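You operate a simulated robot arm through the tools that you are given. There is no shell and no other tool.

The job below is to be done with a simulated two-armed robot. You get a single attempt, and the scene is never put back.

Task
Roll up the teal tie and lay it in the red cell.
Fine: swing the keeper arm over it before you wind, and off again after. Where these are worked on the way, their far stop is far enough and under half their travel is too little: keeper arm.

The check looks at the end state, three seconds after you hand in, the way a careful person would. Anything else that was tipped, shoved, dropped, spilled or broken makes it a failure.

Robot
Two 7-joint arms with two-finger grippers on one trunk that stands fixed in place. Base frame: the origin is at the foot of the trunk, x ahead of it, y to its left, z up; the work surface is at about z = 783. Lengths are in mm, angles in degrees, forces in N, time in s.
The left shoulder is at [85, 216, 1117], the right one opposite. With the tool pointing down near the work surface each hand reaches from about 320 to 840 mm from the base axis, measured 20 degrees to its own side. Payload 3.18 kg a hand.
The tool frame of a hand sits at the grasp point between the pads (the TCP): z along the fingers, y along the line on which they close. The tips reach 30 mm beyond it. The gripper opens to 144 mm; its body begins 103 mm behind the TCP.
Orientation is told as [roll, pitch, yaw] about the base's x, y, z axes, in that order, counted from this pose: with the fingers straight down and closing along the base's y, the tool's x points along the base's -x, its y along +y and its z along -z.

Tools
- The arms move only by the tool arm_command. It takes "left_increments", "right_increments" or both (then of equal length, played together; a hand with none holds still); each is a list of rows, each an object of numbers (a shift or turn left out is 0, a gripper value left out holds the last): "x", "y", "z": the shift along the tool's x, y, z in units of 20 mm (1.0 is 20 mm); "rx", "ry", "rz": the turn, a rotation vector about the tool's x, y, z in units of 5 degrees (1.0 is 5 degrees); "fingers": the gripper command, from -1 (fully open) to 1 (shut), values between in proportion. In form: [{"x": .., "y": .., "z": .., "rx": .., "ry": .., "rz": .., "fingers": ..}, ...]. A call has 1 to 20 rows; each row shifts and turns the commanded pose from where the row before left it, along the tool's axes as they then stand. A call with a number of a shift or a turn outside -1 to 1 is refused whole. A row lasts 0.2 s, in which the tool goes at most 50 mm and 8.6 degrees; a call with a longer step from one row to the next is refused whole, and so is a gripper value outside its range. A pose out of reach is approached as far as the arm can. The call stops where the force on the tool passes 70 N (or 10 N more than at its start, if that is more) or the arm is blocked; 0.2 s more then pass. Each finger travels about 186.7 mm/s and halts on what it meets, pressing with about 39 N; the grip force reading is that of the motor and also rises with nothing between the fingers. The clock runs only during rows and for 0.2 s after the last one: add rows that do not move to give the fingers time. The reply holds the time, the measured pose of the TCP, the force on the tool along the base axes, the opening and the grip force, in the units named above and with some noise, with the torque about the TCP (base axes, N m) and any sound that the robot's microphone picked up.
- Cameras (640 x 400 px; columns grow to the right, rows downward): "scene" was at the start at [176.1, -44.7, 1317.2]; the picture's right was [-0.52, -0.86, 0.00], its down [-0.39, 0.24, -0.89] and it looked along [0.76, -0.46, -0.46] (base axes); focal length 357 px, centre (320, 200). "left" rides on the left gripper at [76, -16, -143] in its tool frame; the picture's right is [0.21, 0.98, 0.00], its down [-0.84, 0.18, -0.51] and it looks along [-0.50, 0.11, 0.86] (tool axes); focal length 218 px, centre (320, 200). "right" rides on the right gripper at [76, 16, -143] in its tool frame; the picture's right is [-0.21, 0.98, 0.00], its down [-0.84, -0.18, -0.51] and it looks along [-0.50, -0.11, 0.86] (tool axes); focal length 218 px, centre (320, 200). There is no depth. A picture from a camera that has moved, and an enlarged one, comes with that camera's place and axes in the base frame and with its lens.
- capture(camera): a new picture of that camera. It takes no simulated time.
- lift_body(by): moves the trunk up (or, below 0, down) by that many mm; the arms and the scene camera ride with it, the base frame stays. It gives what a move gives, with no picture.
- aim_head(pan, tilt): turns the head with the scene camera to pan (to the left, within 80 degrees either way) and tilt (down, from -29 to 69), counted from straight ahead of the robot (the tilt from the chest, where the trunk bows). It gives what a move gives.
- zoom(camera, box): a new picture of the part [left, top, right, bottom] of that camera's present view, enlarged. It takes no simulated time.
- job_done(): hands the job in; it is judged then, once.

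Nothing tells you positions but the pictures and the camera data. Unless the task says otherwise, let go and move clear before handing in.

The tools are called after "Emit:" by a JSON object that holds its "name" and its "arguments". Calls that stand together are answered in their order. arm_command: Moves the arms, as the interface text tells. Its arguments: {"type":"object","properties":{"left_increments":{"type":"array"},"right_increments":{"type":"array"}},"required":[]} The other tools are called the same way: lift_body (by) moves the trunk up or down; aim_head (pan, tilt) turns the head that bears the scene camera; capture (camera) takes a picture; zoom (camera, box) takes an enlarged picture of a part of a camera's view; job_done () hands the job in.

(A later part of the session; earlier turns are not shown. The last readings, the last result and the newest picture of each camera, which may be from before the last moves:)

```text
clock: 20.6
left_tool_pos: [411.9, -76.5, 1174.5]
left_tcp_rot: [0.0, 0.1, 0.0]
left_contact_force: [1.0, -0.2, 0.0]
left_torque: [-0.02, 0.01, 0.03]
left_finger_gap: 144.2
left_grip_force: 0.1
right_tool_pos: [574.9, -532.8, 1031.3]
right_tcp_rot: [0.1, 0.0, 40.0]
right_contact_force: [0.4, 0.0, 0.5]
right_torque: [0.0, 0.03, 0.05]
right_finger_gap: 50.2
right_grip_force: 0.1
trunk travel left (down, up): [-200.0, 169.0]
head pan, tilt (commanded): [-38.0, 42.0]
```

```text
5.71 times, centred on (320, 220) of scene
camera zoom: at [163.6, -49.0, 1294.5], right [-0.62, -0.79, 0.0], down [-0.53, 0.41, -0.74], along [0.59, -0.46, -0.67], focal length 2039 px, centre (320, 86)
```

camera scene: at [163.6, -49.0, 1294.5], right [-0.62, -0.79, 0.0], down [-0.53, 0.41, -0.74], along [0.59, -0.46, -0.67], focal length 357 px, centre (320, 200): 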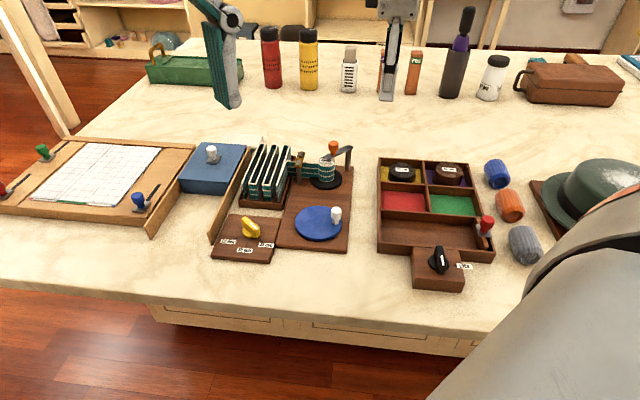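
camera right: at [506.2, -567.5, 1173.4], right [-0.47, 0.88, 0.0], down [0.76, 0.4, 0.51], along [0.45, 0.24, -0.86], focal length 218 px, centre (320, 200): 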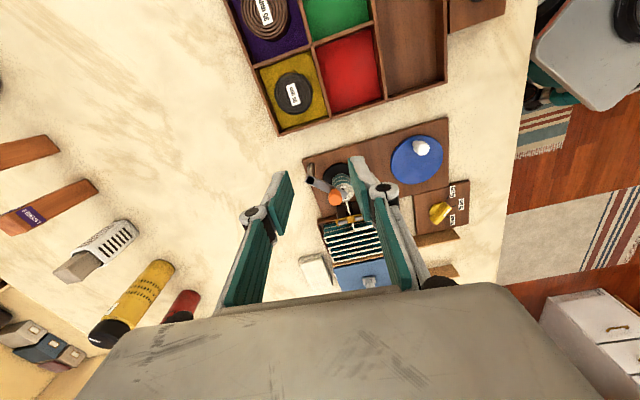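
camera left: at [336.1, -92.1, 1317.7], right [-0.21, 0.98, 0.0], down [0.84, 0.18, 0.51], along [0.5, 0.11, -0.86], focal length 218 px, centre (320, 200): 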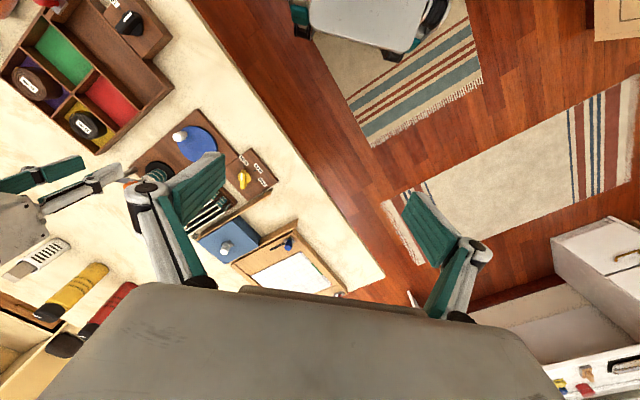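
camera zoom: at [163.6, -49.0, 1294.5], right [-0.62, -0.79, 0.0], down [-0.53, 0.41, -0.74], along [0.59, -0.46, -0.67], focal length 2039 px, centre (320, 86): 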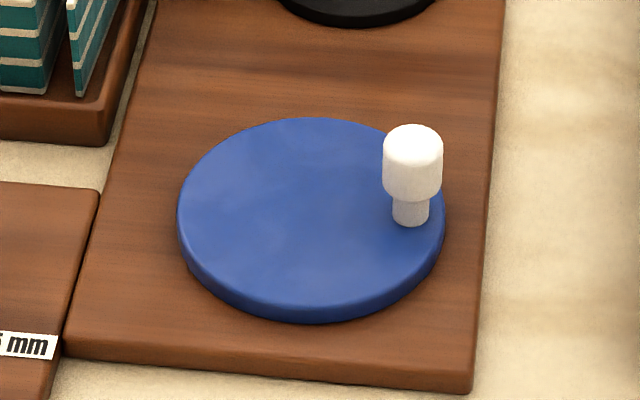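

The crank centre is at about (547, -350), with its white knob at about (523, -373) and its top near z 836. I'll turn to yaw 70° for margin and move above the knob.

Emit:
{"name": "arm_command", "arguments": {"right_increments": [{"rz": -1}, {"rz": -1}, {"rz": -1}, {"rz": -1}, {"rz": -1}, {"rz": -1}, {"x": -0.823, "y": 0.646, "z": 0.626}, {"x": -0.823, "y": 0.646, "z": 0.626}, {"x": -0.823, "y": 0.646, "z": 0.626}, {"x": -0.823, "y": 0.646, "z": 0.626}, {"x": -0.823, "y": 0.646, "z": 0.626}, {"x": -0.823, "y": 0.646, "z": 0.626}, {"x": -0.823, "y": 0.646, "z": 0.626}, {"x": -0.823, "y": 0.646, "z": 0.626}, {}]}}

Emit:
{"name": "capture", "arguments": {"camera": "right"}}

Emit:
{"name": "capture", "arguments": {"camera": "scene"}}

```text
clock: 23.8
left_tool_pos: [410.5, -77.5, 1175.0]
left_tcp_rot: [0.0, 0.0, -0.1]
left_contact_force: [-1.1, -0.2, -0.2]
left_torque: [0.02, 0.01, 0.03]
left_finger_gap: 143.8
left_grip_force: 0.1
right_tool_pos: [523.0, -372.5, 931.0]
right_tcp_rot: [0.0, 0.0, 70.0]
right_contact_force: [0.2, 0.3, -0.2]
right_torque: [0.0, 0.0, 0.0]
right_finger_gap: 50.3
right_grip_force: 0.1
trunk travel left (down, up): [-200.0, 169.0]
head pan, tilt (commanded): [-38.0, 42.0]
```

```text
taken
camera right: at [481.3, -437.6, 1073.1], right [-0.85, 0.53, 0.0], down [0.46, 0.73, 0.51], along [0.27, 0.43, -0.86], focal length 218 px, centre (320, 200)
```

right: 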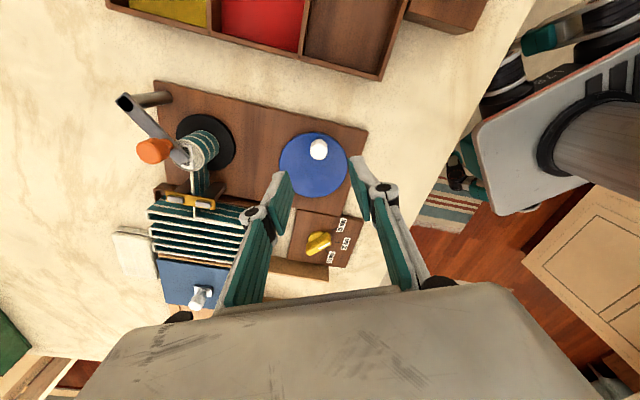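

```text
taken
camera scene: at [163.5, -49.0, 1294.5], right [-0.62, -0.79, 0.0], down [-0.53, 0.41, -0.74], along [0.59, -0.46, -0.67], focal length 357 px, centre (320, 200)
```

scene: 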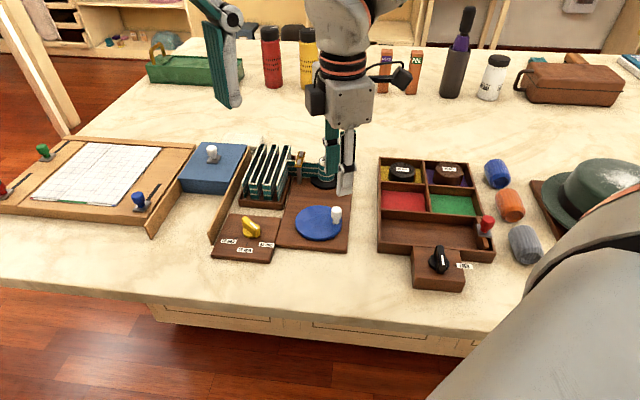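

The white knob is directly below, at about (523, -375). I'll descend and close on it.

Emit:
{"name": "arm_command", "arguments": {"right_increments": [{"x": 0.1, "z": 0.94}, {"z": 0.94}, {"z": 0.94}, {"z": 0.94}, {"z": 0.94}, {}, {"fingers": 1}, {"fingers": 1}, {"fingers": 1}]}}

Emit:
{"name": "zoom", "arguments": {"camera": "scene", "box": [240, 120, 400, 260]}}

Emit:
{"name": "capture", "arguments": {"camera": "right"}}

```text
clock: 25.8
left_tool_pos: [411.8, -76.8, 1173.9]
left_tcp_rot: [0.0, -0.1, 0.0]
left_contact_force: [0.6, 1.0, -0.2]
left_torque: [0.02, -0.02, 0.02]
left_finger_gap: 144.1
left_grip_force: 0.2
right_tool_pos: [524.5, -374.7, 837.3]
right_tcp_rot: [0.0, 0.0, 70.0]
right_contact_force: [2.8, 0.4, -0.2]
right_torque: [0.09, -0.15, -0.01]
right_finger_gap: 19.4
right_grip_force: 44.8
trunk travel left (down, up): [-200.0, 169.0]
head pan, tilt (commanded): [-38.0, 42.0]
```

```text
2.86 times, centred on (320, 190) of scene
camera zoom: at [163.9, -49.0, 1294.4], right [-0.62, -0.79, 0.0], down [-0.53, 0.41, -0.74], along [0.59, -0.46, -0.67], focal length 1019 px, centre (320, 229)
```

zoom: 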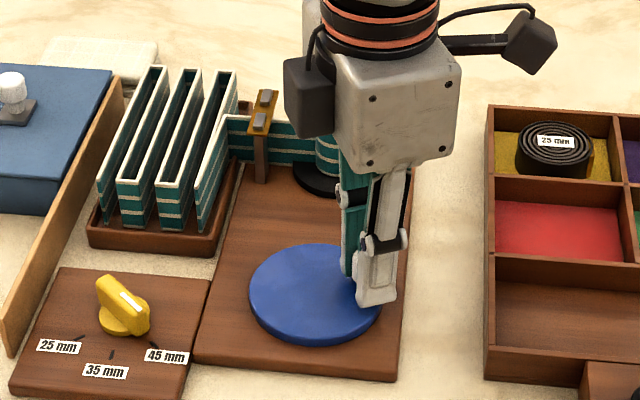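

```text
taken
camera right: at [481.9, -439.2, 979.7], right [-0.85, 0.53, 0.0], down [0.46, 0.73, 0.51], along [0.27, 0.43, -0.86], focal length 218 px, centre (320, 200)
```

right: 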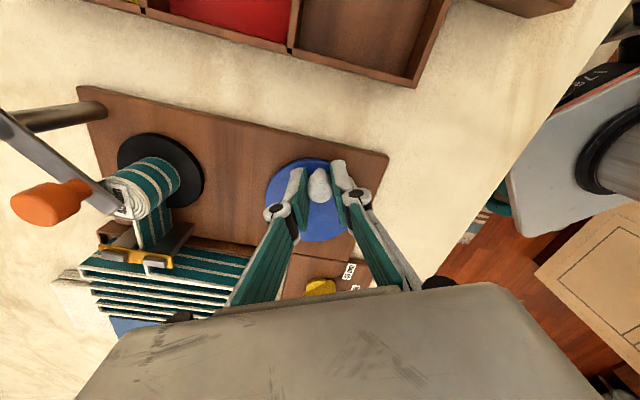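

The knob is gripped. Before turning I'll look at which side of the roll the tie feeds onto, to choose the direction.

Emit:
{"name": "zoom", "arguments": {"camera": "right", "box": [60, 110, 240, 280]}}

```text
2.35 times, centred on (150, 195) of right
camera zoom: at [481.9, -439.2, 979.7], right [-0.85, 0.53, 0.0], down [0.46, 0.73, 0.51], along [0.27, 0.43, -0.86], focal length 514 px, centre (720, 212)
```

zoom: 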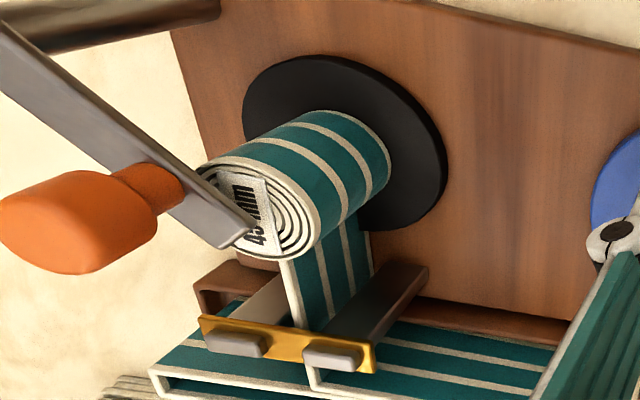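

The feed side isn't conclusive, so I'll turn the crank about 30° counter-clockwise as a test and look at the roll.

Emit:
{"name": "arm_command", "arguments": {"right_increments": [{"x": 0.126, "y": -0.426}, {"x": 0.012, "y": -0.444}, {}]}}

Emit:
{"name": "zoom", "arguments": {"camera": "right", "box": [40, 90, 240, 280]}}

Emit:
{"name": "zoom", "arguments": {"camera": "scene", "box": [240, 120, 400, 260]}}

```text
clock: 26.6
left_tool_pos: [411.3, -77.3, 1173.5]
left_tcp_rot: [0.0, 0.0, 0.0]
left_contact_force: [0.4, 0.0, 0.2]
left_torque: [-0.05, 0.0, -0.01]
left_finger_gap: 143.7
left_grip_force: 0.1
right_tool_pos: [537.7, -382.6, 835.6]
right_tcp_rot: [0.1, -0.1, 70.0]
right_contact_force: [0.3, 0.3, 2.4]
right_torque: [0.0, -0.02, 0.01]
right_finger_gap: 19.0
right_grip_force: 45.2
trunk travel left (down, up): [-200.0, 169.0]
head pan, tilt (commanded): [-38.0, 42.0]
```

```text
2.11 times, centred on (140, 185) of right
camera zoom: at [496.3, -447.7, 979.8], right [-0.85, 0.53, 0.0], down [0.46, 0.73, 0.51], along [0.27, 0.43, -0.86], focal length 460 px, centre (699, 232)
```

zoom: 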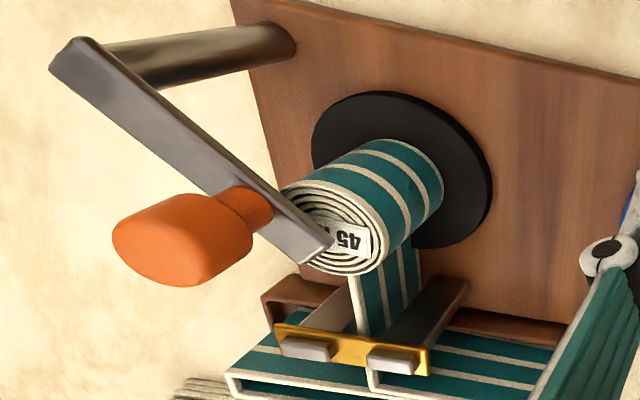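

```text
2.86 times, centred on (320, 190) of scene
camera zoom: at [163.5, -48.8, 1294.5], right [-0.62, -0.79, 0.0], down [-0.53, 0.41, -0.74], along [0.59, -0.46, -0.67], focal length 1019 px, centre (320, 229)
```

zoom: 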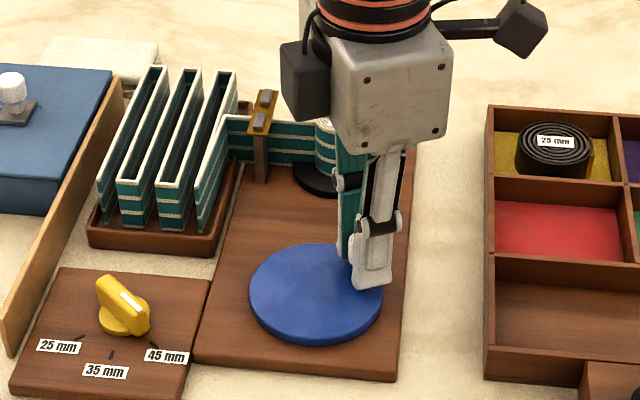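

It turns freely, with the spool following. I'll continue counter-clockwise for 90° and compare the roll and the rack.

Emit:
{"name": "arm_command", "arguments": {"right_increments": [{"x": -0.138, "y": -0.514}, {"x": -0.29, "y": -0.446}, {"x": -0.413, "y": -0.335}, {"x": -0.497, "y": -0.191}, {"x": -0.531, "y": -0.028}, {}]}}

Emit:
{"name": "zoom", "arguments": {"camera": "right", "box": [40, 90, 240, 280]}}

Emit:
{"name": "zoom", "arguments": {"camera": "scene", "box": [240, 120, 400, 260]}}

```text
clock: 28.0
left_tool_pos: [411.6, -78.0, 1174.9]
left_tcp_rot: [0.0, 0.0, 0.0]
left_contact_force: [0.3, 0.0, -1.1]
left_torque: [0.04, -0.01, 0.0]
left_finger_gap: 143.8
left_grip_force: 0.0
right_tool_pos: [581.4, -357.5, 836.4]
right_tcp_rot: [-0.1, -0.1, 69.9]
right_contact_force: [7.8, -2.0, 2.4]
right_torque: [0.28, -0.38, -0.03]
right_finger_gap: 19.2
right_grip_force: 45.1
trunk travel left (down, up): [-200.0, 169.0]
head pan, tilt (commanded): [-38.0, 42.0]
```

```text
2.11 times, centred on (140, 185) of right
camera zoom: at [538.8, -423.0, 979.6], right [-0.85, 0.53, 0.0], down [0.46, 0.73, 0.51], along [0.27, 0.43, -0.86], focal length 460 px, centre (699, 232)
```

zoom: 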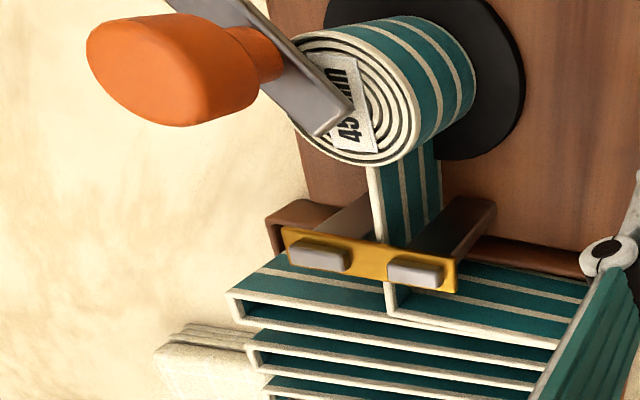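

```text
2.86 times, centred on (320, 190) of scene
camera zoom: at [164.1, -49.0, 1294.4], right [-0.62, -0.79, 0.0], down [-0.53, 0.41, -0.74], along [0.59, -0.46, -0.67], focal length 1019 px, centre (320, 229)
```

zoom: 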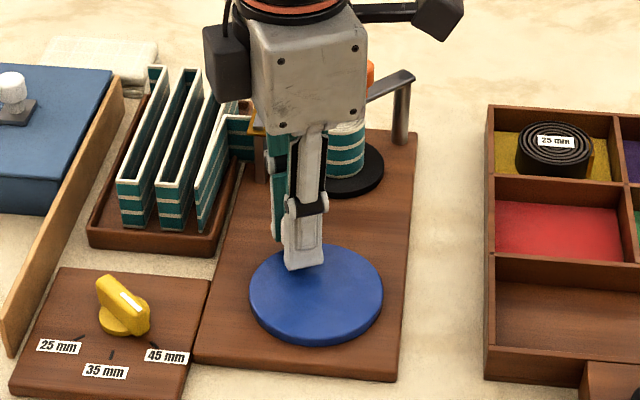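

The rack shows less tie now and the roll is bigger, so counter-clockwise winds. I'll continue the turn.

Emit:
{"name": "arm_command", "arguments": {"right_increments": [{"x": -0.514, "y": 0.138}, {"x": -0.446, "y": 0.29}, {"x": -0.335, "y": 0.413}, {"x": -0.191, "y": 0.497}, {"x": -0.028, "y": 0.531}, {"x": 0.138, "y": 0.514}, {"x": 0.29, "y": 0.446}, {"x": 0.413, "y": 0.335}, {"x": 0.497, "y": 0.191}, {"x": 0.531, "y": 0.028}, {}]}}

Emit:
{"name": "capture", "arguments": {"camera": "right"}}

Emit:
{"name": "zoom", "arguments": {"camera": "scene", "box": [240, 120, 400, 260]}}

```text
clock: 30.4
left_tool_pos: [411.9, -76.6, 1174.2]
left_tcp_rot: [0.0, 0.0, -0.1]
left_contact_force: [-1.2, 0.0, 0.4]
left_torque: [-0.03, 0.01, 0.0]
left_finger_gap: 144.1
left_grip_force: 0.0
right_tool_pos: [514.7, -341.5, 837.2]
right_tcp_rot: [0.0, 0.0, 70.1]
right_contact_force: [9.9, -1.8, 2.7]
right_torque: [-0.71, -0.05, -0.02]
right_finger_gap: 19.3
right_grip_force: 45.2
trunk travel left (down, up): [-200.0, 169.0]
head pan, tilt (commanded): [-38.0, 42.0]
```

```text
taken
camera right: at [472.7, -407.2, 979.6], right [-0.85, 0.53, 0.0], down [0.46, 0.73, 0.51], along [0.27, 0.43, -0.86], focal length 218 px, centre (320, 200)
```

right: 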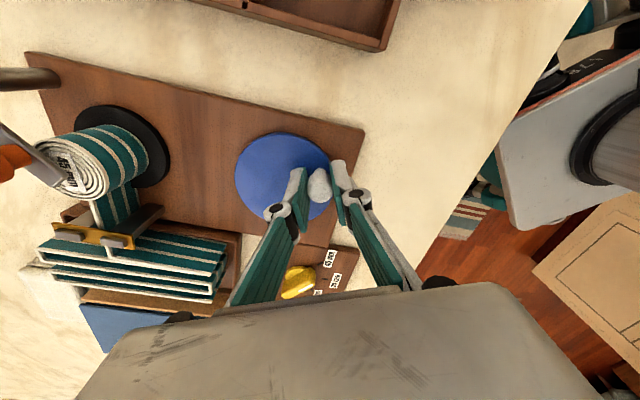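

```text
2.86 times, centred on (320, 190) of scene
camera zoom: at [164.3, -49.0, 1294.3], right [-0.62, -0.79, 0.0], down [-0.53, 0.41, -0.74], along [0.59, -0.46, -0.67], focal length 1019 px, centre (320, 229)
```

zoom: 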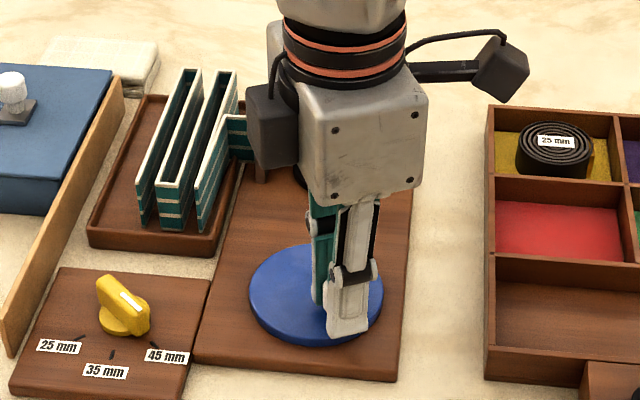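

About half of the folds are wound. I'll continue with another 180°.

Emit:
{"name": "arm_command", "arguments": {"right_increments": [{"x": 0.514, "y": -0.138}, {"x": 0.446, "y": -0.29}, {"x": 0.335, "y": -0.413}, {"x": 0.191, "y": -0.497}, {"x": 0.028, "y": -0.531}, {"x": -0.138, "y": -0.514}, {"x": -0.29, "y": -0.446}, {"x": -0.413, "y": -0.335}, {"x": -0.497, "y": -0.191}, {"x": -0.531, "y": -0.028}, {}]}}

Emit:
{"name": "capture", "arguments": {"camera": "right"}}

Emit:
{"name": "zoom", "arguments": {"camera": "scene", "box": [240, 120, 400, 260]}}

```text
clock: 32.8
left_tool_pos: [412.2, -77.0, 1174.2]
left_tcp_rot: [0.0, -0.1, 0.1]
left_contact_force: [-0.2, -0.6, 0.8]
left_torque: [-0.04, 0.01, 0.01]
left_finger_gap: 144.1
left_grip_force: 0.1
right_tool_pos: [580.8, -357.6, 837.1]
right_tcp_rot: [0.1, -0.1, 70.0]
right_contact_force: [9.5, -1.8, 4.1]
right_torque: [0.28, -0.41, 0.03]
right_finger_gap: 19.3
right_grip_force: 44.7
trunk travel left (down, up): [-200.0, 169.0]
head pan, tilt (commanded): [-38.0, 42.0]
```

```text
taken
camera right: at [539.0, -422.8, 979.6], right [-0.85, 0.53, 0.0], down [0.46, 0.73, 0.51], along [0.27, 0.43, -0.86], focal length 218 px, centre (320, 200)
```

right: 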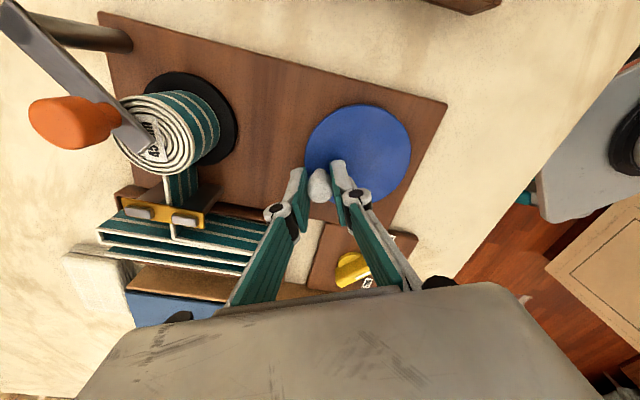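

```text
2.86 times, centred on (320, 190) of scene
camera zoom: at [164.1, -49.0, 1294.4], right [-0.62, -0.79, 0.0], down [-0.53, 0.41, -0.74], along [0.59, -0.46, -0.67], focal length 1019 px, centre (320, 229)
```

zoom: 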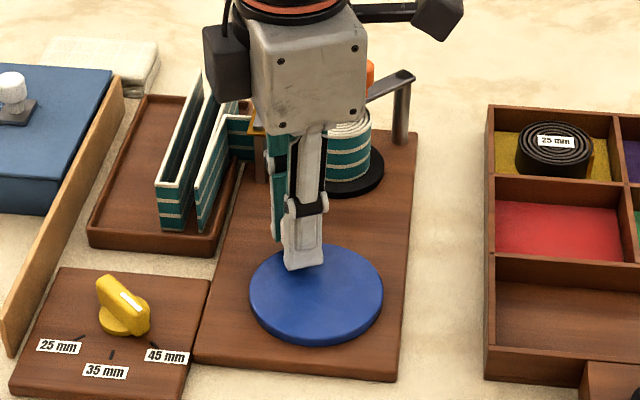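

Three panels remain. I'll keep turning another 180°.

Emit:
{"name": "arm_command", "arguments": {"right_increments": [{"x": -0.514, "y": 0.138}, {"x": -0.446, "y": 0.29}, {"x": -0.335, "y": 0.413}, {"x": -0.191, "y": 0.497}, {"x": -0.028, "y": 0.531}, {"x": 0.138, "y": 0.514}, {"x": 0.29, "y": 0.446}, {"x": 0.413, "y": 0.335}, {"x": 0.497, "y": 0.191}, {"x": 0.531, "y": 0.028}, {}]}}

Emit:
{"name": "capture", "arguments": {"camera": "right"}}

Emit:
{"name": "zoom", "arguments": {"camera": "scene", "box": [240, 120, 400, 260]}}

```text
clock: 35.2
left_tool_pos: [412.4, -77.1, 1173.9]
left_tcp_rot: [0.0, 0.0, 0.0]
left_contact_force: [-0.1, -0.1, 0.3]
left_torque: [-0.01, 0.02, 0.0]
left_finger_gap: 144.0
left_grip_force: 0.0
right_tool_pos: [514.9, -343.2, 837.3]
right_tcp_rot: [0.1, -0.1, 70.1]
right_contact_force: [9.7, -1.6, 3.0]
right_torque: [-0.62, -0.03, -0.01]
right_finger_gap: 19.1
right_grip_force: 44.8
trunk travel left (down, up): [-200.0, 169.0]
head pan, tilt (commanded): [-38.0, 42.0]
```

```text
taken
camera right: at [472.8, -407.4, 979.6], right [-0.85, 0.53, 0.0], down [0.46, 0.73, 0.51], along [0.27, 0.43, -0.86], focal length 218 px, centre (320, 200)
```

right: 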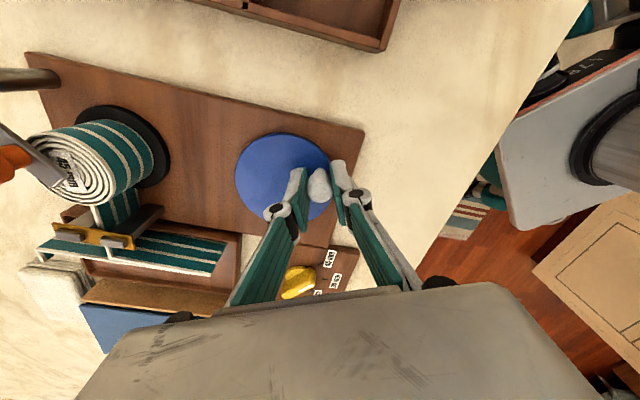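

```text
2.86 times, centred on (320, 190) of scene
camera zoom: at [164.3, -48.9, 1294.3], right [-0.62, -0.79, 0.0], down [-0.53, 0.41, -0.74], along [0.59, -0.46, -0.67], focal length 1019 px, centre (320, 229)
```

zoom: 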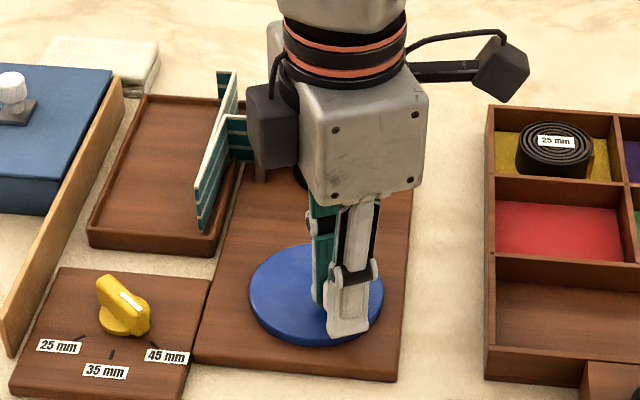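

Only about one panel and the lead-in remain. I'll continue 180° more, and the call will stop itself on any hard stop.

Emit:
{"name": "arm_command", "arguments": {"right_increments": [{"x": 0.514, "y": -0.138}, {"x": 0.446, "y": -0.29}, {"x": 0.335, "y": -0.413}, {"x": 0.191, "y": -0.497}, {"x": 0.028, "y": -0.531}, {"x": -0.138, "y": -0.514}, {"x": -0.29, "y": -0.446}, {"x": -0.413, "y": -0.335}, {}]}}

Emit:
{"name": "capture", "arguments": {"camera": "right"}}

Emit:
{"name": "zoom", "arguments": {"camera": "scene", "box": [240, 120, 400, 260]}}

```text
clock: 37.2
left_tool_pos: [410.8, -77.1, 1174.0]
left_tcp_rot: [0.0, 0.0, 0.0]
left_contact_force: [0.3, 0.1, -0.6]
left_torque: [-0.01, -0.03, 0.01]
left_finger_gap: 144.0
left_grip_force: 0.1
right_tool_pos: [570.1, -376.0, 836.8]
right_tcp_rot: [-0.2, 0.0, 69.9]
right_contact_force: [4.1, -6.3, 6.2]
right_torque: [-0.73, 0.06, 0.0]
right_finger_gap: 19.4
right_grip_force: 44.7
trunk travel left (down, up): [-200.0, 169.0]
head pan, tilt (commanded): [-38.0, 42.0]
```

```text
taken
camera right: at [527.6, -441.0, 979.6], right [-0.85, 0.53, 0.0], down [0.46, 0.73, 0.51], along [0.27, 0.43, -0.86], focal length 218 px, centre (320, 200)
```

right: 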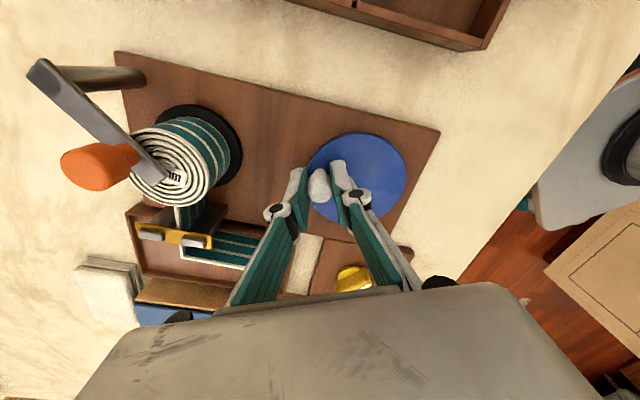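

```text
2.86 times, centred on (320, 190) of scene
camera zoom: at [163.6, -49.1, 1294.5], right [-0.62, -0.79, 0.0], down [-0.53, 0.41, -0.74], along [0.59, -0.46, -0.67], focal length 1019 px, centre (320, 229)
```

zoom: 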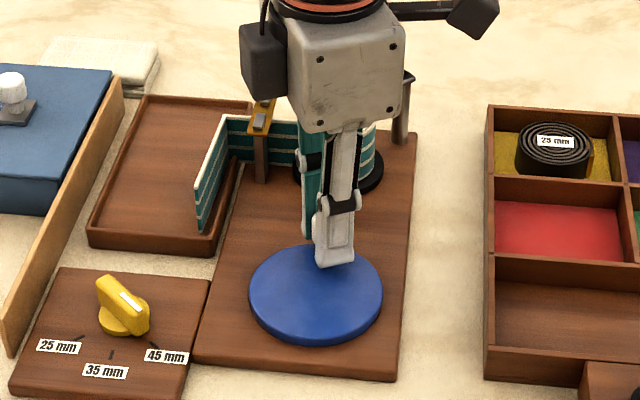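

A half panel remains. I'll continue the crank.

Emit:
{"name": "arm_command", "arguments": {"right_increments": [{"x": -0.497, "y": -0.191}, {"x": -0.531, "y": -0.028}, {"x": -0.514, "y": 0.138}, {"x": -0.446, "y": 0.29}, {"x": -0.335, "y": 0.413}, {"x": -0.191, "y": 0.497}, {"x": -0.028, "y": 0.531}, {}]}}

Emit:
{"name": "capture", "arguments": {"camera": "right"}}

Emit:
{"name": "zoom", "arguments": {"camera": "scene", "box": [240, 120, 400, 260]}}

```text
clock: 39.0
left_tool_pos: [409.6, -75.4, 1175.3]
left_tcp_rot: [0.1, -0.1, 0.1]
left_contact_force: [-0.2, 0.8, 0.1]
left_torque: [-0.01, 0.01, 0.02]
left_finger_gap: 143.9
left_grip_force: 0.1
right_tool_pos: [555.1, -317.1, 837.4]
right_tcp_rot: [-0.1, 0.1, 69.9]
right_contact_force: [-0.1, 2.8, 10.9]
right_torque: [-0.07, 0.16, -0.03]
right_finger_gap: 19.2
right_grip_force: 44.9
trunk travel left (down, up): [-200.0, 169.0]
head pan, tilt (commanded): [-38.0, 42.0]
```

```text
taken
camera right: at [512.4, -381.5, 979.6], right [-0.85, 0.53, 0.0], down [0.46, 0.73, 0.51], along [0.27, 0.43, -0.86], focal length 218 px, centre (320, 200)
```

right: 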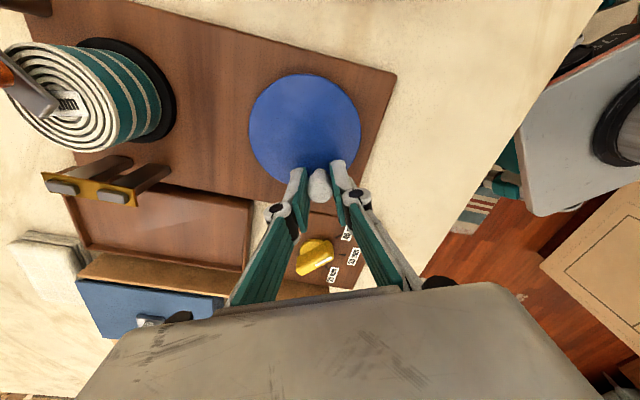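

```text
2.86 times, centred on (320, 190) of scene
camera zoom: at [162.9, -48.2, 1294.6], right [-0.62, -0.79, 0.0], down [-0.53, 0.41, -0.74], along [0.59, -0.46, -0.67], focal length 1019 px, centre (320, 229)
```

zoom: 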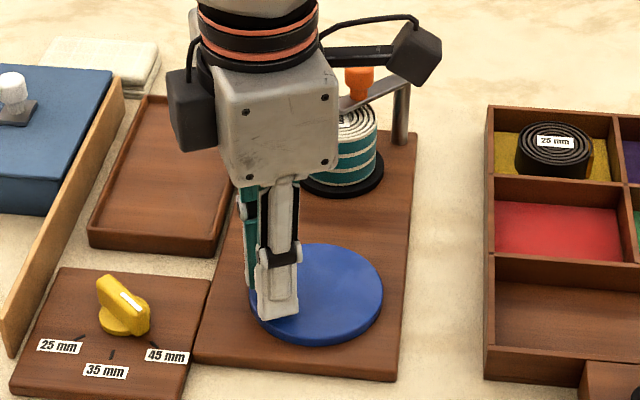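

Emit:
{"name": "zoom", "arguments": {"camera": "right", "box": [0, 20, 220, 220]}}

Emit:
{"name": "zoom", "arguments": {"camera": "scene", "box": [300, 130, 370, 200]}}

```text
2.00 times, centred on (110, 120) of right
camera zoom: at [512.4, -381.5, 979.6], right [-0.85, 0.53, 0.0], down [0.46, 0.73, 0.51], along [0.27, 0.43, -0.86], focal length 436 px, centre (740, 360)
```

zoom: 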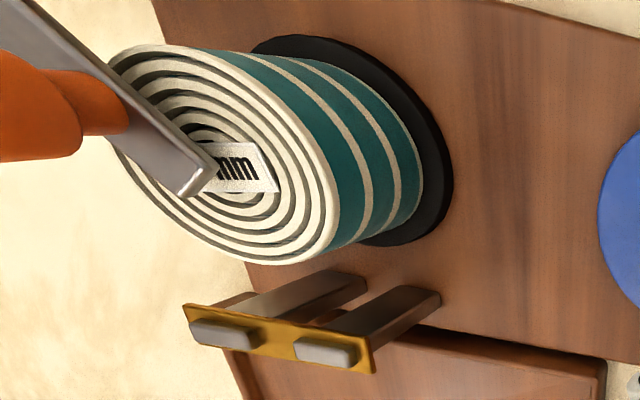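

```text
5.71 times, centred on (335, 165) of scene
camera zoom: at [162.9, -48.2, 1294.6], right [-0.62, -0.79, 0.0], down [-0.53, 0.41, -0.74], along [0.59, -0.46, -0.67], focal length 2039 px, centre (234, 400)
```

zoom: 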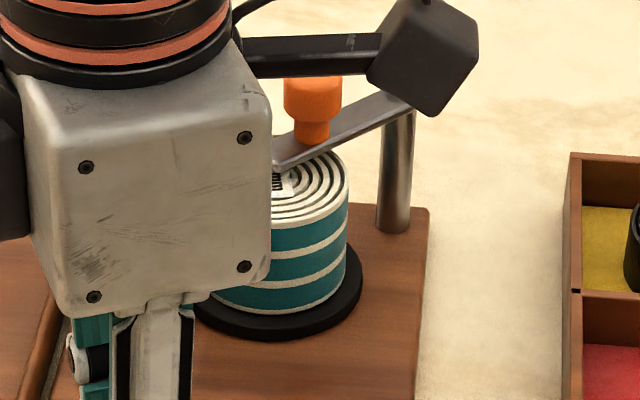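

The guide and rack are empty, so the tie is wound. I'll turn a little further to make sure the tail is all the way in (watching for a stop).

Emit:
{"name": "arm_command", "arguments": {"right_increments": [{"x": 0.138, "y": 0.514}, {"x": 0.29, "y": 0.446}, {"x": 0.413, "y": 0.335}, {"x": 0.497, "y": 0.191}, {}]}}

Emit:
{"name": "zoom", "arguments": {"camera": "right", "box": [0, 20, 220, 220]}}

Emit:
{"name": "zoom", "arguments": {"camera": "left", "box": [60, 80, 260, 220]}}

```text
clock: 40.2
left_tool_pos: [411.8, -77.5, 1173.7]
left_tcp_rot: [0.0, 0.1, -0.1]
left_contact_force: [-0.1, -0.3, -0.4]
left_torque: [0.03, -0.01, -0.01]
left_finger_gap: 144.1
left_grip_force: 0.0
right_tool_pos: [518.6, -334.1, 836.2]
right_tcp_rot: [0.0, 0.0, 70.0]
right_contact_force: [6.4, -3.8, 4.2]
right_torque: [-0.82, 0.05, -0.03]
right_finger_gap: 19.1
right_grip_force: 45.2
trunk travel left (down, up): [-200.0, 169.0]
head pan, tilt (commanded): [-38.0, 42.0]
```

```text
2.00 times, centred on (110, 120) of right
camera zoom: at [476.6, -397.7, 979.6], right [-0.85, 0.53, 0.0], down [0.46, 0.73, 0.51], along [0.27, 0.43, -0.86], focal length 436 px, centre (740, 360)
```

zoom: 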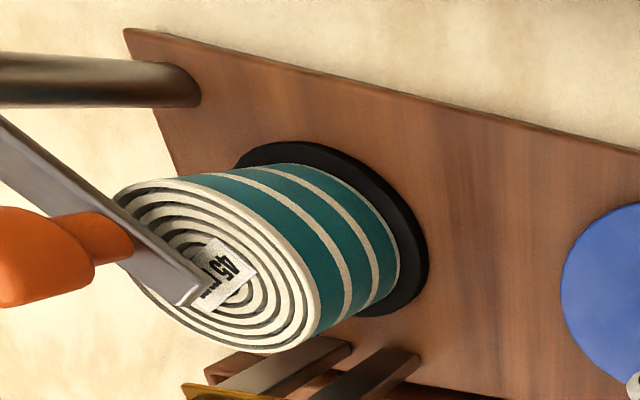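

```text
2.86 times, centred on (160, 150) of left
camera zoom: at [336.4, -92.2, 1317.5], right [-0.21, 0.98, 0.0], down [0.84, 0.18, 0.51], along [0.5, 0.11, -0.86], focal length 624 px, centre (777, 343)
```

zoom: 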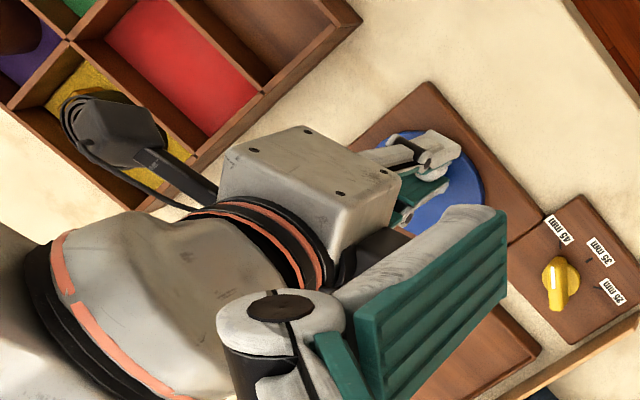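

The tie is fully rolled and the end is in. I'll release the crank, rise and move back beside the keeper arm.

Emit:
{"name": "arm_command", "arguments": {"right_increments": [{"fingers": 0.3}, {"fingers": 0.3}, {"z": -0.95}, {"z": -0.95}, {"z": -0.95}, {"z": -0.95}, {"z": -0.95}, {"z": -0.95}, {"z": -0.95}, {"x": 0.817, "y": -0.776}, {"x": 0.817, "y": -0.776}, {"x": 0.817, "y": -0.776}, {"x": 0.817, "y": -0.776}, {"x": 0.817, "y": -0.776}, {"x": 0.817, "y": -0.776}, {"x": 0.817, "y": -0.776}, {"x": 0.817, "y": -0.776}, {"x": 0.817, "y": -0.776}, {}]}}

Emit:
{"name": "zoom", "arguments": {"camera": "scene", "box": [240, 120, 400, 260]}}

```text
clock: 44.2
left_tool_pos: [410.8, -75.9, 1175.0]
left_tcp_rot: [0.0, 0.0, 0.0]
left_contact_force: [0.4, 0.8, -0.5]
left_torque: [0.04, -0.01, -0.02]
left_finger_gap: 143.8
left_grip_force: 0.1
right_tool_pos: [598.1, -518.3, 970.2]
right_tcp_rot: [0.0, 0.0, 70.0]
right_contact_force: [1.0, 0.3, 0.4]
right_torque: [-0.02, -0.02, -0.04]
right_finger_gap: 50.4
right_grip_force: 0.1
trunk travel left (down, up): [-200.0, 169.0]
head pan, tilt (commanded): [-38.0, 42.0]
```

```text
2.86 times, centred on (320, 190) of scene
camera zoom: at [163.4, -48.8, 1294.5], right [-0.62, -0.79, 0.0], down [-0.53, 0.41, -0.74], along [0.59, -0.46, -0.67], focal length 1019 px, centre (320, 229)
```

zoom: 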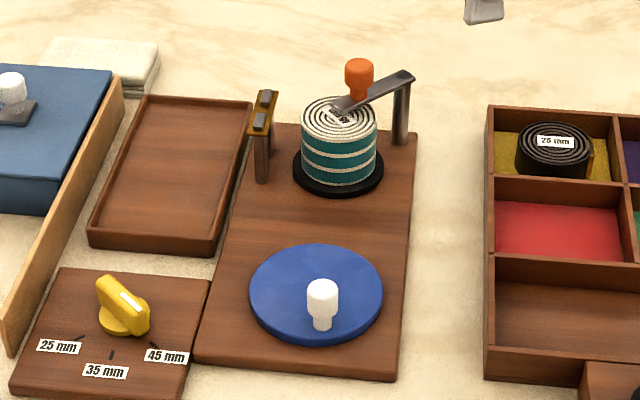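

The roll is complete and free-standing under the keeper bar. I'll rotate back to yaw 0 and go above the keeper knob.

Emit:
{"name": "arm_command", "arguments": {"right_increments": [{"rz": 1}, {"rz": 1}, {"rz": 1}, {"rz": 1}, {"rz": 1}, {"rz": 1}, {"rz": 1}, {"rz": 1}, {"rz": 1}, {"rz": 1}, {"rz": 1}, {"rz": 1}, {"rz": 1}, {"rz": 1}, {"x": -0.58, "y": 0.63}, {"x": -0.58, "y": 0.63}, {"x": -0.58, "y": 0.63}, {"x": -0.58, "y": 0.63}, {}]}}

Emit:
{"name": "capture", "arguments": {"camera": "right"}}

Emit:
{"name": "zoom", "arguments": {"camera": "scene", "box": [260, 70, 420, 190]}}

```text
clock: 48.2
left_tool_pos: [410.8, -77.4, 1172.7]
left_tcp_rot: [0.0, 0.1, 0.0]
left_contact_force: [0.6, -0.6, -0.2]
left_torque: [0.04, -0.01, 0.02]
left_finger_gap: 144.2
left_grip_force: 0.0
right_tool_pos: [645.3, -467.4, 969.7]
right_tcp_rot: [0.0, 0.0, -0.1]
right_contact_force: [0.1, 0.0, -0.5]
right_torque: [0.04, -0.01, -0.01]
right_finger_gap: 50.2
right_grip_force: 0.0
trunk travel left (down, up): [-200.0, 169.0]
head pan, tilt (commanded): [-38.0, 42.0]
```

```text
taken
camera right: at [568.5, -449.0, 1112.9], right [0.21, 0.98, 0.0], down [0.84, -0.18, 0.51], along [0.5, -0.11, -0.86], focal length 218 px, centre (320, 200)
```

right: 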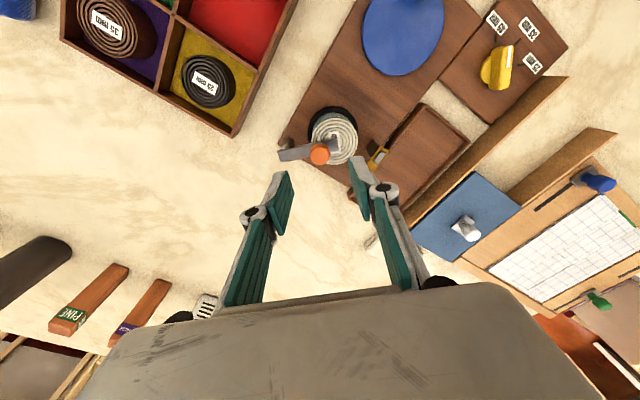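

```text
3.33 times, centred on (340, 130) of scene
camera zoom: at [163.4, -48.9, 1294.5], right [-0.62, -0.79, 0.0], down [-0.53, 0.41, -0.74], along [0.59, -0.46, -0.67], focal length 1189 px, centre (253, 433)
```

zoom: 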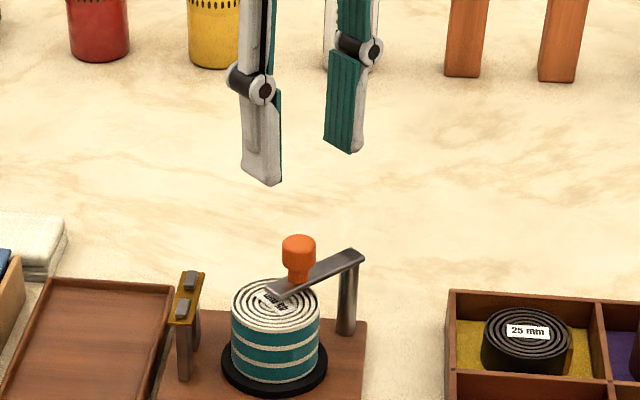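

Emit:
{"name": "arm_command", "arguments": {"right_increments": [{"z": 0.99}, {"z": 0.99}, {"z": 0.99}, {"z": 0.99}, {}, {"fingers": 1}, {"fingers": 1}, {"fingers": 1}]}}

Emit:
{"name": "zoom", "arguments": {"camera": "scene", "box": [260, 70, 420, 190]}}

```text
clock: 50.0
left_tool_pos: [411.1, -77.1, 1174.0]
left_tcp_rot: [0.1, 0.0, 0.0]
left_contact_force: [1.2, 0.1, 0.7]
left_torque: [0.0, 0.01, -0.03]
left_finger_gap: 144.1
left_grip_force: 0.0
right_tool_pos: [643.8, -467.1, 890.1]
right_tcp_rot: [-0.1, -0.1, 0.0]
right_contact_force: [-0.5, -4.6, -0.6]
right_torque: [-0.13, -0.1, 0.02]
right_finger_gap: 21.1
right_grip_force: 45.0
trunk travel left (down, up): [-200.0, 169.0]
head pan, tilt (commanded): [-38.0, 42.0]
```

```text
3.33 times, centred on (340, 130) of scene
camera zoom: at [163.5, -49.3, 1294.4], right [-0.62, -0.79, 0.0], down [-0.53, 0.41, -0.74], along [0.59, -0.46, -0.67], focal length 1189 px, centre (253, 433)
```

zoom: 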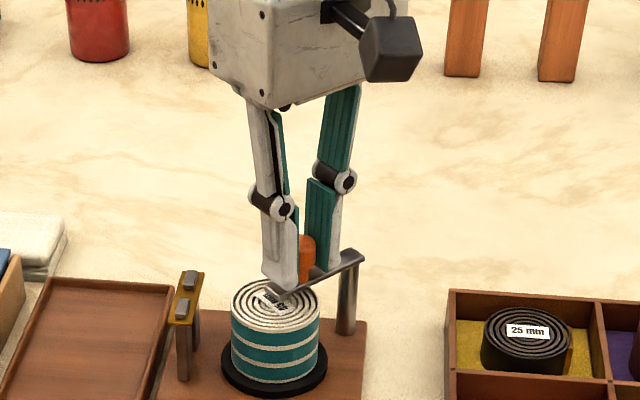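

The keeper knob is gripped again. I'll swing it back off the roll along the reverse arc.

Emit:
{"name": "arm_command", "arguments": {"right_increments": [{"x": 0.564, "y": -0.035}, {"x": 0.536, "y": -0.179}, {"x": 0.471, "y": -0.312}, {"x": 0.374, "y": -0.423}, {"x": 0.252, "y": -0.506}, {"x": 0.113, "y": -0.554}, {"x": -0.035, "y": -0.564}, {"x": -0.179, "y": -0.536}, {}]}}

Emit:
{"name": "zoom", "arguments": {"camera": "scene", "box": [260, 70, 420, 190]}}

```text
clock: 52.0
left_tool_pos: [411.1, -76.1, 1174.5]
left_tcp_rot: [-0.1, 0.0, 0.0]
left_contact_force: [-0.1, -0.7, -0.2]
left_torque: [0.0, -0.01, -0.03]
left_finger_gap: 144.0
left_grip_force: 0.1
right_tool_pos: [603.9, -530.6, 891.1]
right_tcp_rot: [-0.2, -0.1, -0.1]
right_contact_force: [-3.6, 8.0, 1.4]
right_torque: [0.43, 0.12, 0.39]
right_finger_gap: 21.2
right_grip_force: 45.0
trunk travel left (down, up): [-200.0, 169.0]
head pan, tilt (commanded): [-38.0, 42.0]
```

```text
3.33 times, centred on (340, 130) of scene
camera zoom: at [163.2, -48.1, 1294.6], right [-0.62, -0.79, 0.0], down [-0.53, 0.41, -0.74], along [0.59, -0.46, -0.67], focal length 1189 px, centre (253, 433)
```

zoom: 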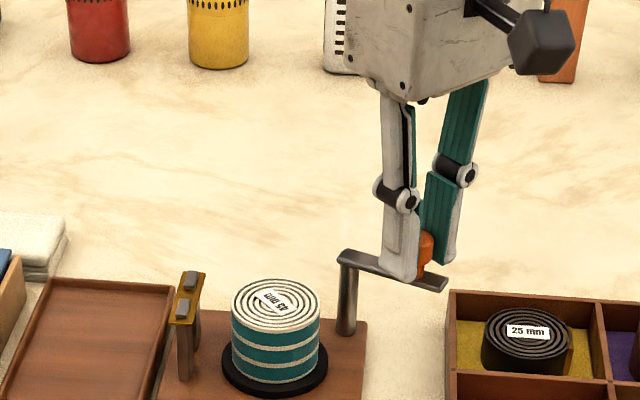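

Emit:
{"name": "arm_command", "arguments": {"right_increments": [{"x": -0.312, "y": -0.471}, {"x": -0.15, "y": -0.15}, {}]}}

Emit:
{"name": "zoom", "arguments": {"camera": "scene", "box": [260, 70, 420, 190]}}

```text
clock: 52.8
left_tool_pos: [411.5, -77.2, 1174.4]
left_tcp_rot: [0.0, 0.0, 0.0]
left_contact_force: [0.8, -0.7, 0.2]
left_torque: [-0.03, -0.01, 0.01]
left_finger_gap: 144.1
left_grip_force: 0.0
right_tool_pos: [614.0, -542.4, 891.6]
right_tcp_rot: [0.0, -0.1, -0.1]
right_contact_force: [-0.4, 0.1, 4.5]
right_torque: [0.02, -0.17, -0.01]
right_finger_gap: 21.0
right_grip_force: 45.0
trunk travel left (down, up): [-200.0, 169.0]
head pan, tilt (commanded): [-38.0, 42.0]
```

```text
3.33 times, centred on (340, 130) of scene
camera zoom: at [163.2, -48.6, 1294.6], right [-0.62, -0.79, 0.0], down [-0.53, 0.41, -0.74], along [0.59, -0.46, -0.67], focal length 1189 px, centre (253, 433)
```

zoom: 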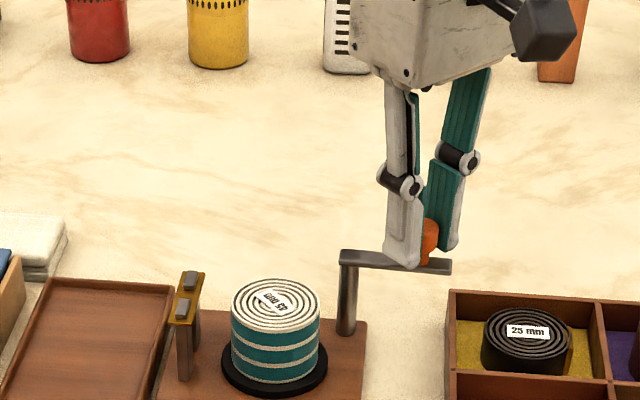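

Emit:
{"name": "arm_command", "arguments": {"right_increments": [{"x": -0.15, "y": -0.135}, {}]}}

```text
clock: 53.4
left_tool_pos: [411.0, -75.8, 1174.3]
left_tcp_rot: [-0.2, -0.1, 0.0]
left_contact_force: [0.1, -0.2, 0.4]
left_torque: [0.02, -0.01, 0.0]
left_finger_gap: 144.1
left_grip_force: 0.1
right_tool_pos: [615.5, -543.7, 892.7]
right_tcp_rot: [0.0, 0.0, -0.2]
right_contact_force: [-6.3, 5.4, 6.7]
right_torque: [0.2, 0.65, 0.32]
right_finger_gap: 20.9
right_grip_force: 44.7
trunk travel left (down, up): [-200.0, 169.0]
head pan, tilt (commanded): [-38.0, 42.0]
```

The keeper arm is back at its stowed stop (small counter-force). I'll release it, rise, turn to yaw 45° (clear of guide and post) and hover over the roll.

Emit:
{"name": "arm_command", "arguments": {"right_increments": [{"x": 0.08, "y": 0.08, "fingers": 0.3}, {"fingers": 0.3}, {"z": -1}, {"z": -1}, {"z": -1}, {"z": -1}, {"rz": -1}, {"rz": -1}, {"rz": -1}, {"rz": -1}, {"rz": -1}, {"rz": -1}, {"rz": -1}, {"rz": -1}, {"rz": -1, "fingers": -0.17}, {"x": -0.9, "y": 0.46}, {"x": -0.9, "y": 0.46}, {"x": -0.9, "y": 0.46}, {"x": -0.9, "y": 0.46}, {"x": -0.9, "y": 0.46}]}}

Emit:
{"name": "capture", "arguments": {"camera": "right"}}

Emit:
{"name": "capture", "arguments": {"camera": "scene"}}

```text
clock: 57.6
left_tool_pos: [412.2, -76.9, 1174.1]
left_tcp_rot: [0.0, 0.0, 0.0]
left_contact_force: [1.1, 0.2, -0.2]
left_torque: [-0.03, 0.0, 0.01]
left_finger_gap: 143.8
left_grip_force: 0.0
right_tool_pos: [645.1, -447.1, 970.6]
right_tcp_rot: [0.1, 0.1, 44.9]
right_contact_force: [-0.1, 0.2, -0.5]
right_torque: [-0.05, 0.05, 0.03]
right_finger_gap: 84.2
right_grip_force: 0.1
trunk travel left (down, up): [-200.0, 169.0]
head pan, tilt (commanded): [-38.0, 42.0]
```

```text
taken
camera right: at [579.1, -487.6, 1112.8], right [-0.54, 0.84, 0.0], down [0.72, 0.47, 0.51], along [0.42, 0.28, -0.86], focal length 218 px, centre (320, 200)
```

right: 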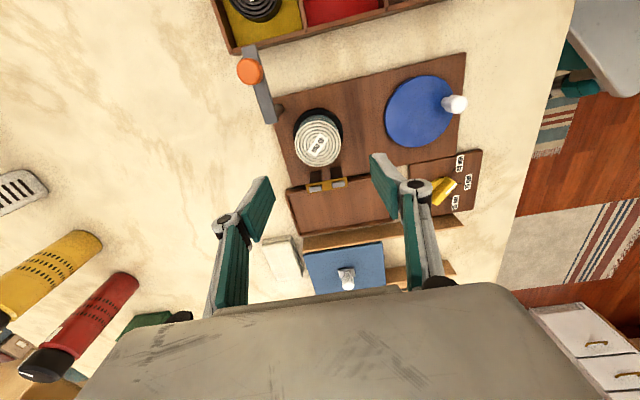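

```text
taken
camera scene: at [163.9, -48.8, 1294.4], right [-0.62, -0.79, 0.0], down [-0.53, 0.41, -0.74], along [0.59, -0.46, -0.67], focal length 357 px, centre (320, 200)
```

scene: 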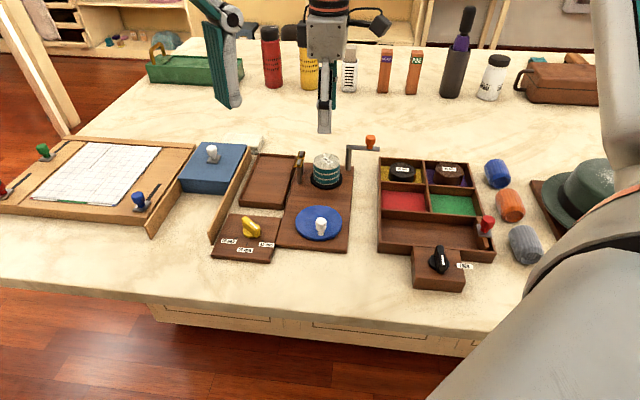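

Emit:
{"name": "zoom", "arguments": {"camera": "right", "box": [230, 30, 400, 200]}}

Emit:
{"name": "zoom", "arguments": {"camera": "scene", "box": [280, 120, 400, 200]}}

Emit:
{"name": "zoom", "arguments": {"camera": "scene", "box": [365, 140, 505, 250]}}

```text
2.35 times, centred on (315, 115) of right
camera zoom: at [579.1, -487.6, 1112.8], right [-0.54, 0.84, 0.0], down [0.72, 0.47, 0.51], along [0.42, 0.28, -0.86], focal length 514 px, centre (332, 400)
```

zoom: 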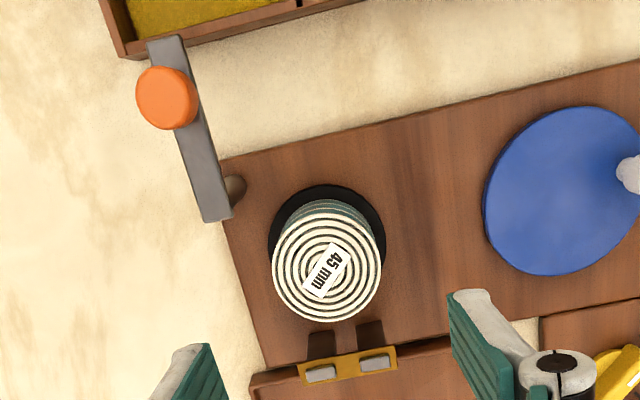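

```text
5.00 times, centred on (340, 160) of scene
camera zoom: at [163.9, -48.8, 1294.4], right [-0.62, -0.79, 0.0], down [-0.53, 0.41, -0.74], along [0.59, -0.46, -0.67], focal length 1784 px, centre (220, 400)
```

zoom: 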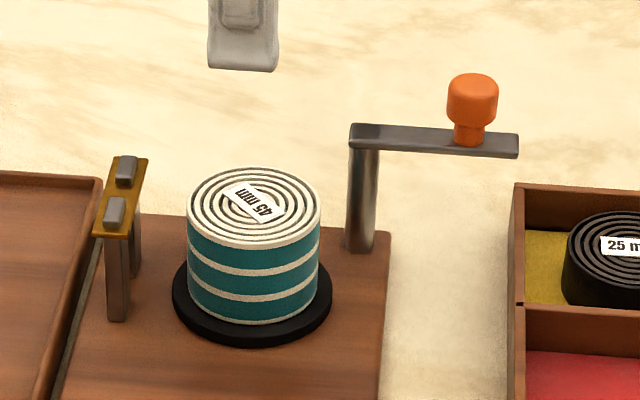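

```text
3.64 times, centred on (435, 195) of scene
camera zoom: at [163.9, -48.8, 1294.4], right [-0.62, -0.79, 0.0], down [-0.53, 0.41, -0.74], along [0.59, -0.46, -0.67], focal length 1297 px, centre (-98, 218)
```

zoom: 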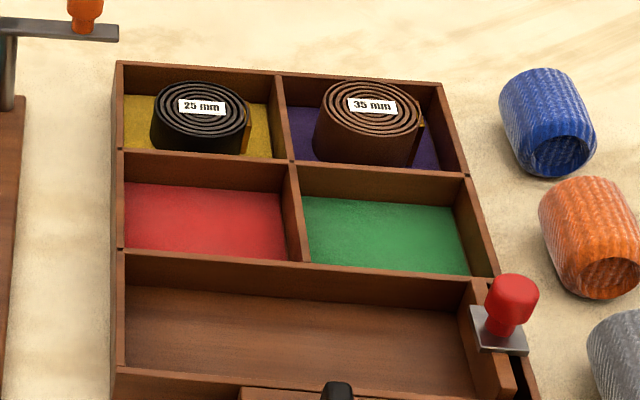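

The roll is centred at about (647, -447), ~59 mm in diameter, top z≈840. I'll descend around it and grip.

Emit:
{"name": "arm_command", "arguments": {"right_increments": [{"x": -0.07, "y": -0.07, "z": 0.91}, {"z": 0.91}, {"z": 0.91}, {"z": 0.91}, {"z": 0.91}, {"z": 0.91}, {"z": 0.91}, {}]}}

Emit:
{"name": "zoom", "arguments": {"camera": "scene", "box": [270, 90, 410, 200]}}

Emit:
{"name": "capture", "arguments": {"camera": "right"}}

```text
clock: 59.4
left_tool_pos: [410.4, -77.1, 1175.1]
left_tcp_rot: [0.0, 0.0, -0.1]
left_contact_force: [-0.2, -0.3, 0.0]
left_torque: [-0.01, -0.02, -0.03]
left_finger_gap: 144.0
left_grip_force: 0.1
right_tool_pos: [648.3, -447.0, 841.9]
right_tcp_rot: [0.0, 0.0, 45.0]
right_contact_force: [-0.4, 0.1, -0.5]
right_torque: [0.0, -0.01, -0.03]
right_finger_gap: 84.3
right_grip_force: 0.1
trunk travel left (down, up): [-200.0, 169.0]
head pan, tilt (commanded): [-38.0, 42.0]
```

```text
3.64 times, centred on (340, 145) of scene
camera zoom: at [163.3, -48.8, 1294.6], right [-0.62, -0.79, 0.0], down [-0.53, 0.41, -0.74], along [0.59, -0.46, -0.67], focal length 1297 px, centre (247, 400)
```

zoom: 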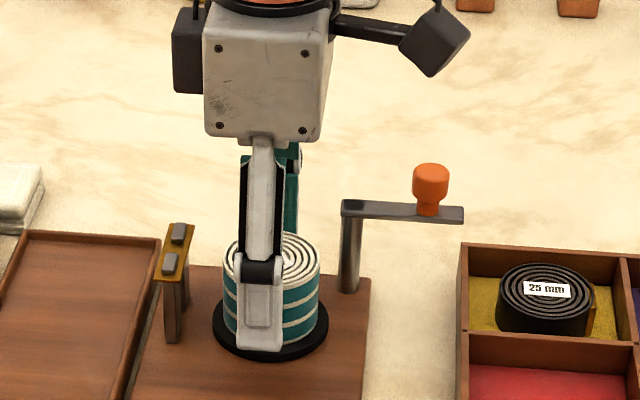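

```text
taken
camera right: at [581.1, -488.0, 985.3], right [-0.54, 0.84, 0.0], down [0.72, 0.47, 0.51], along [0.43, 0.28, -0.86], focal length 218 px, centre (320, 200)
```

right: 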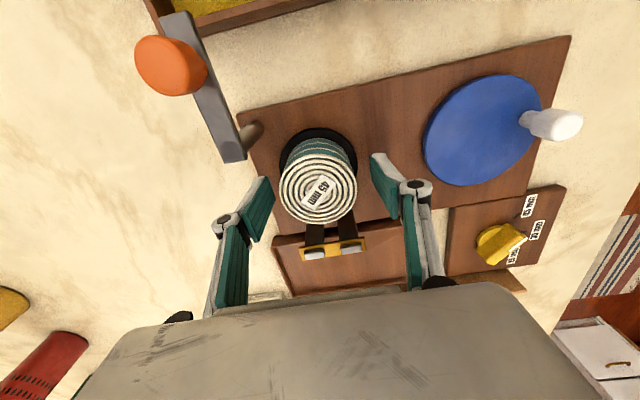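

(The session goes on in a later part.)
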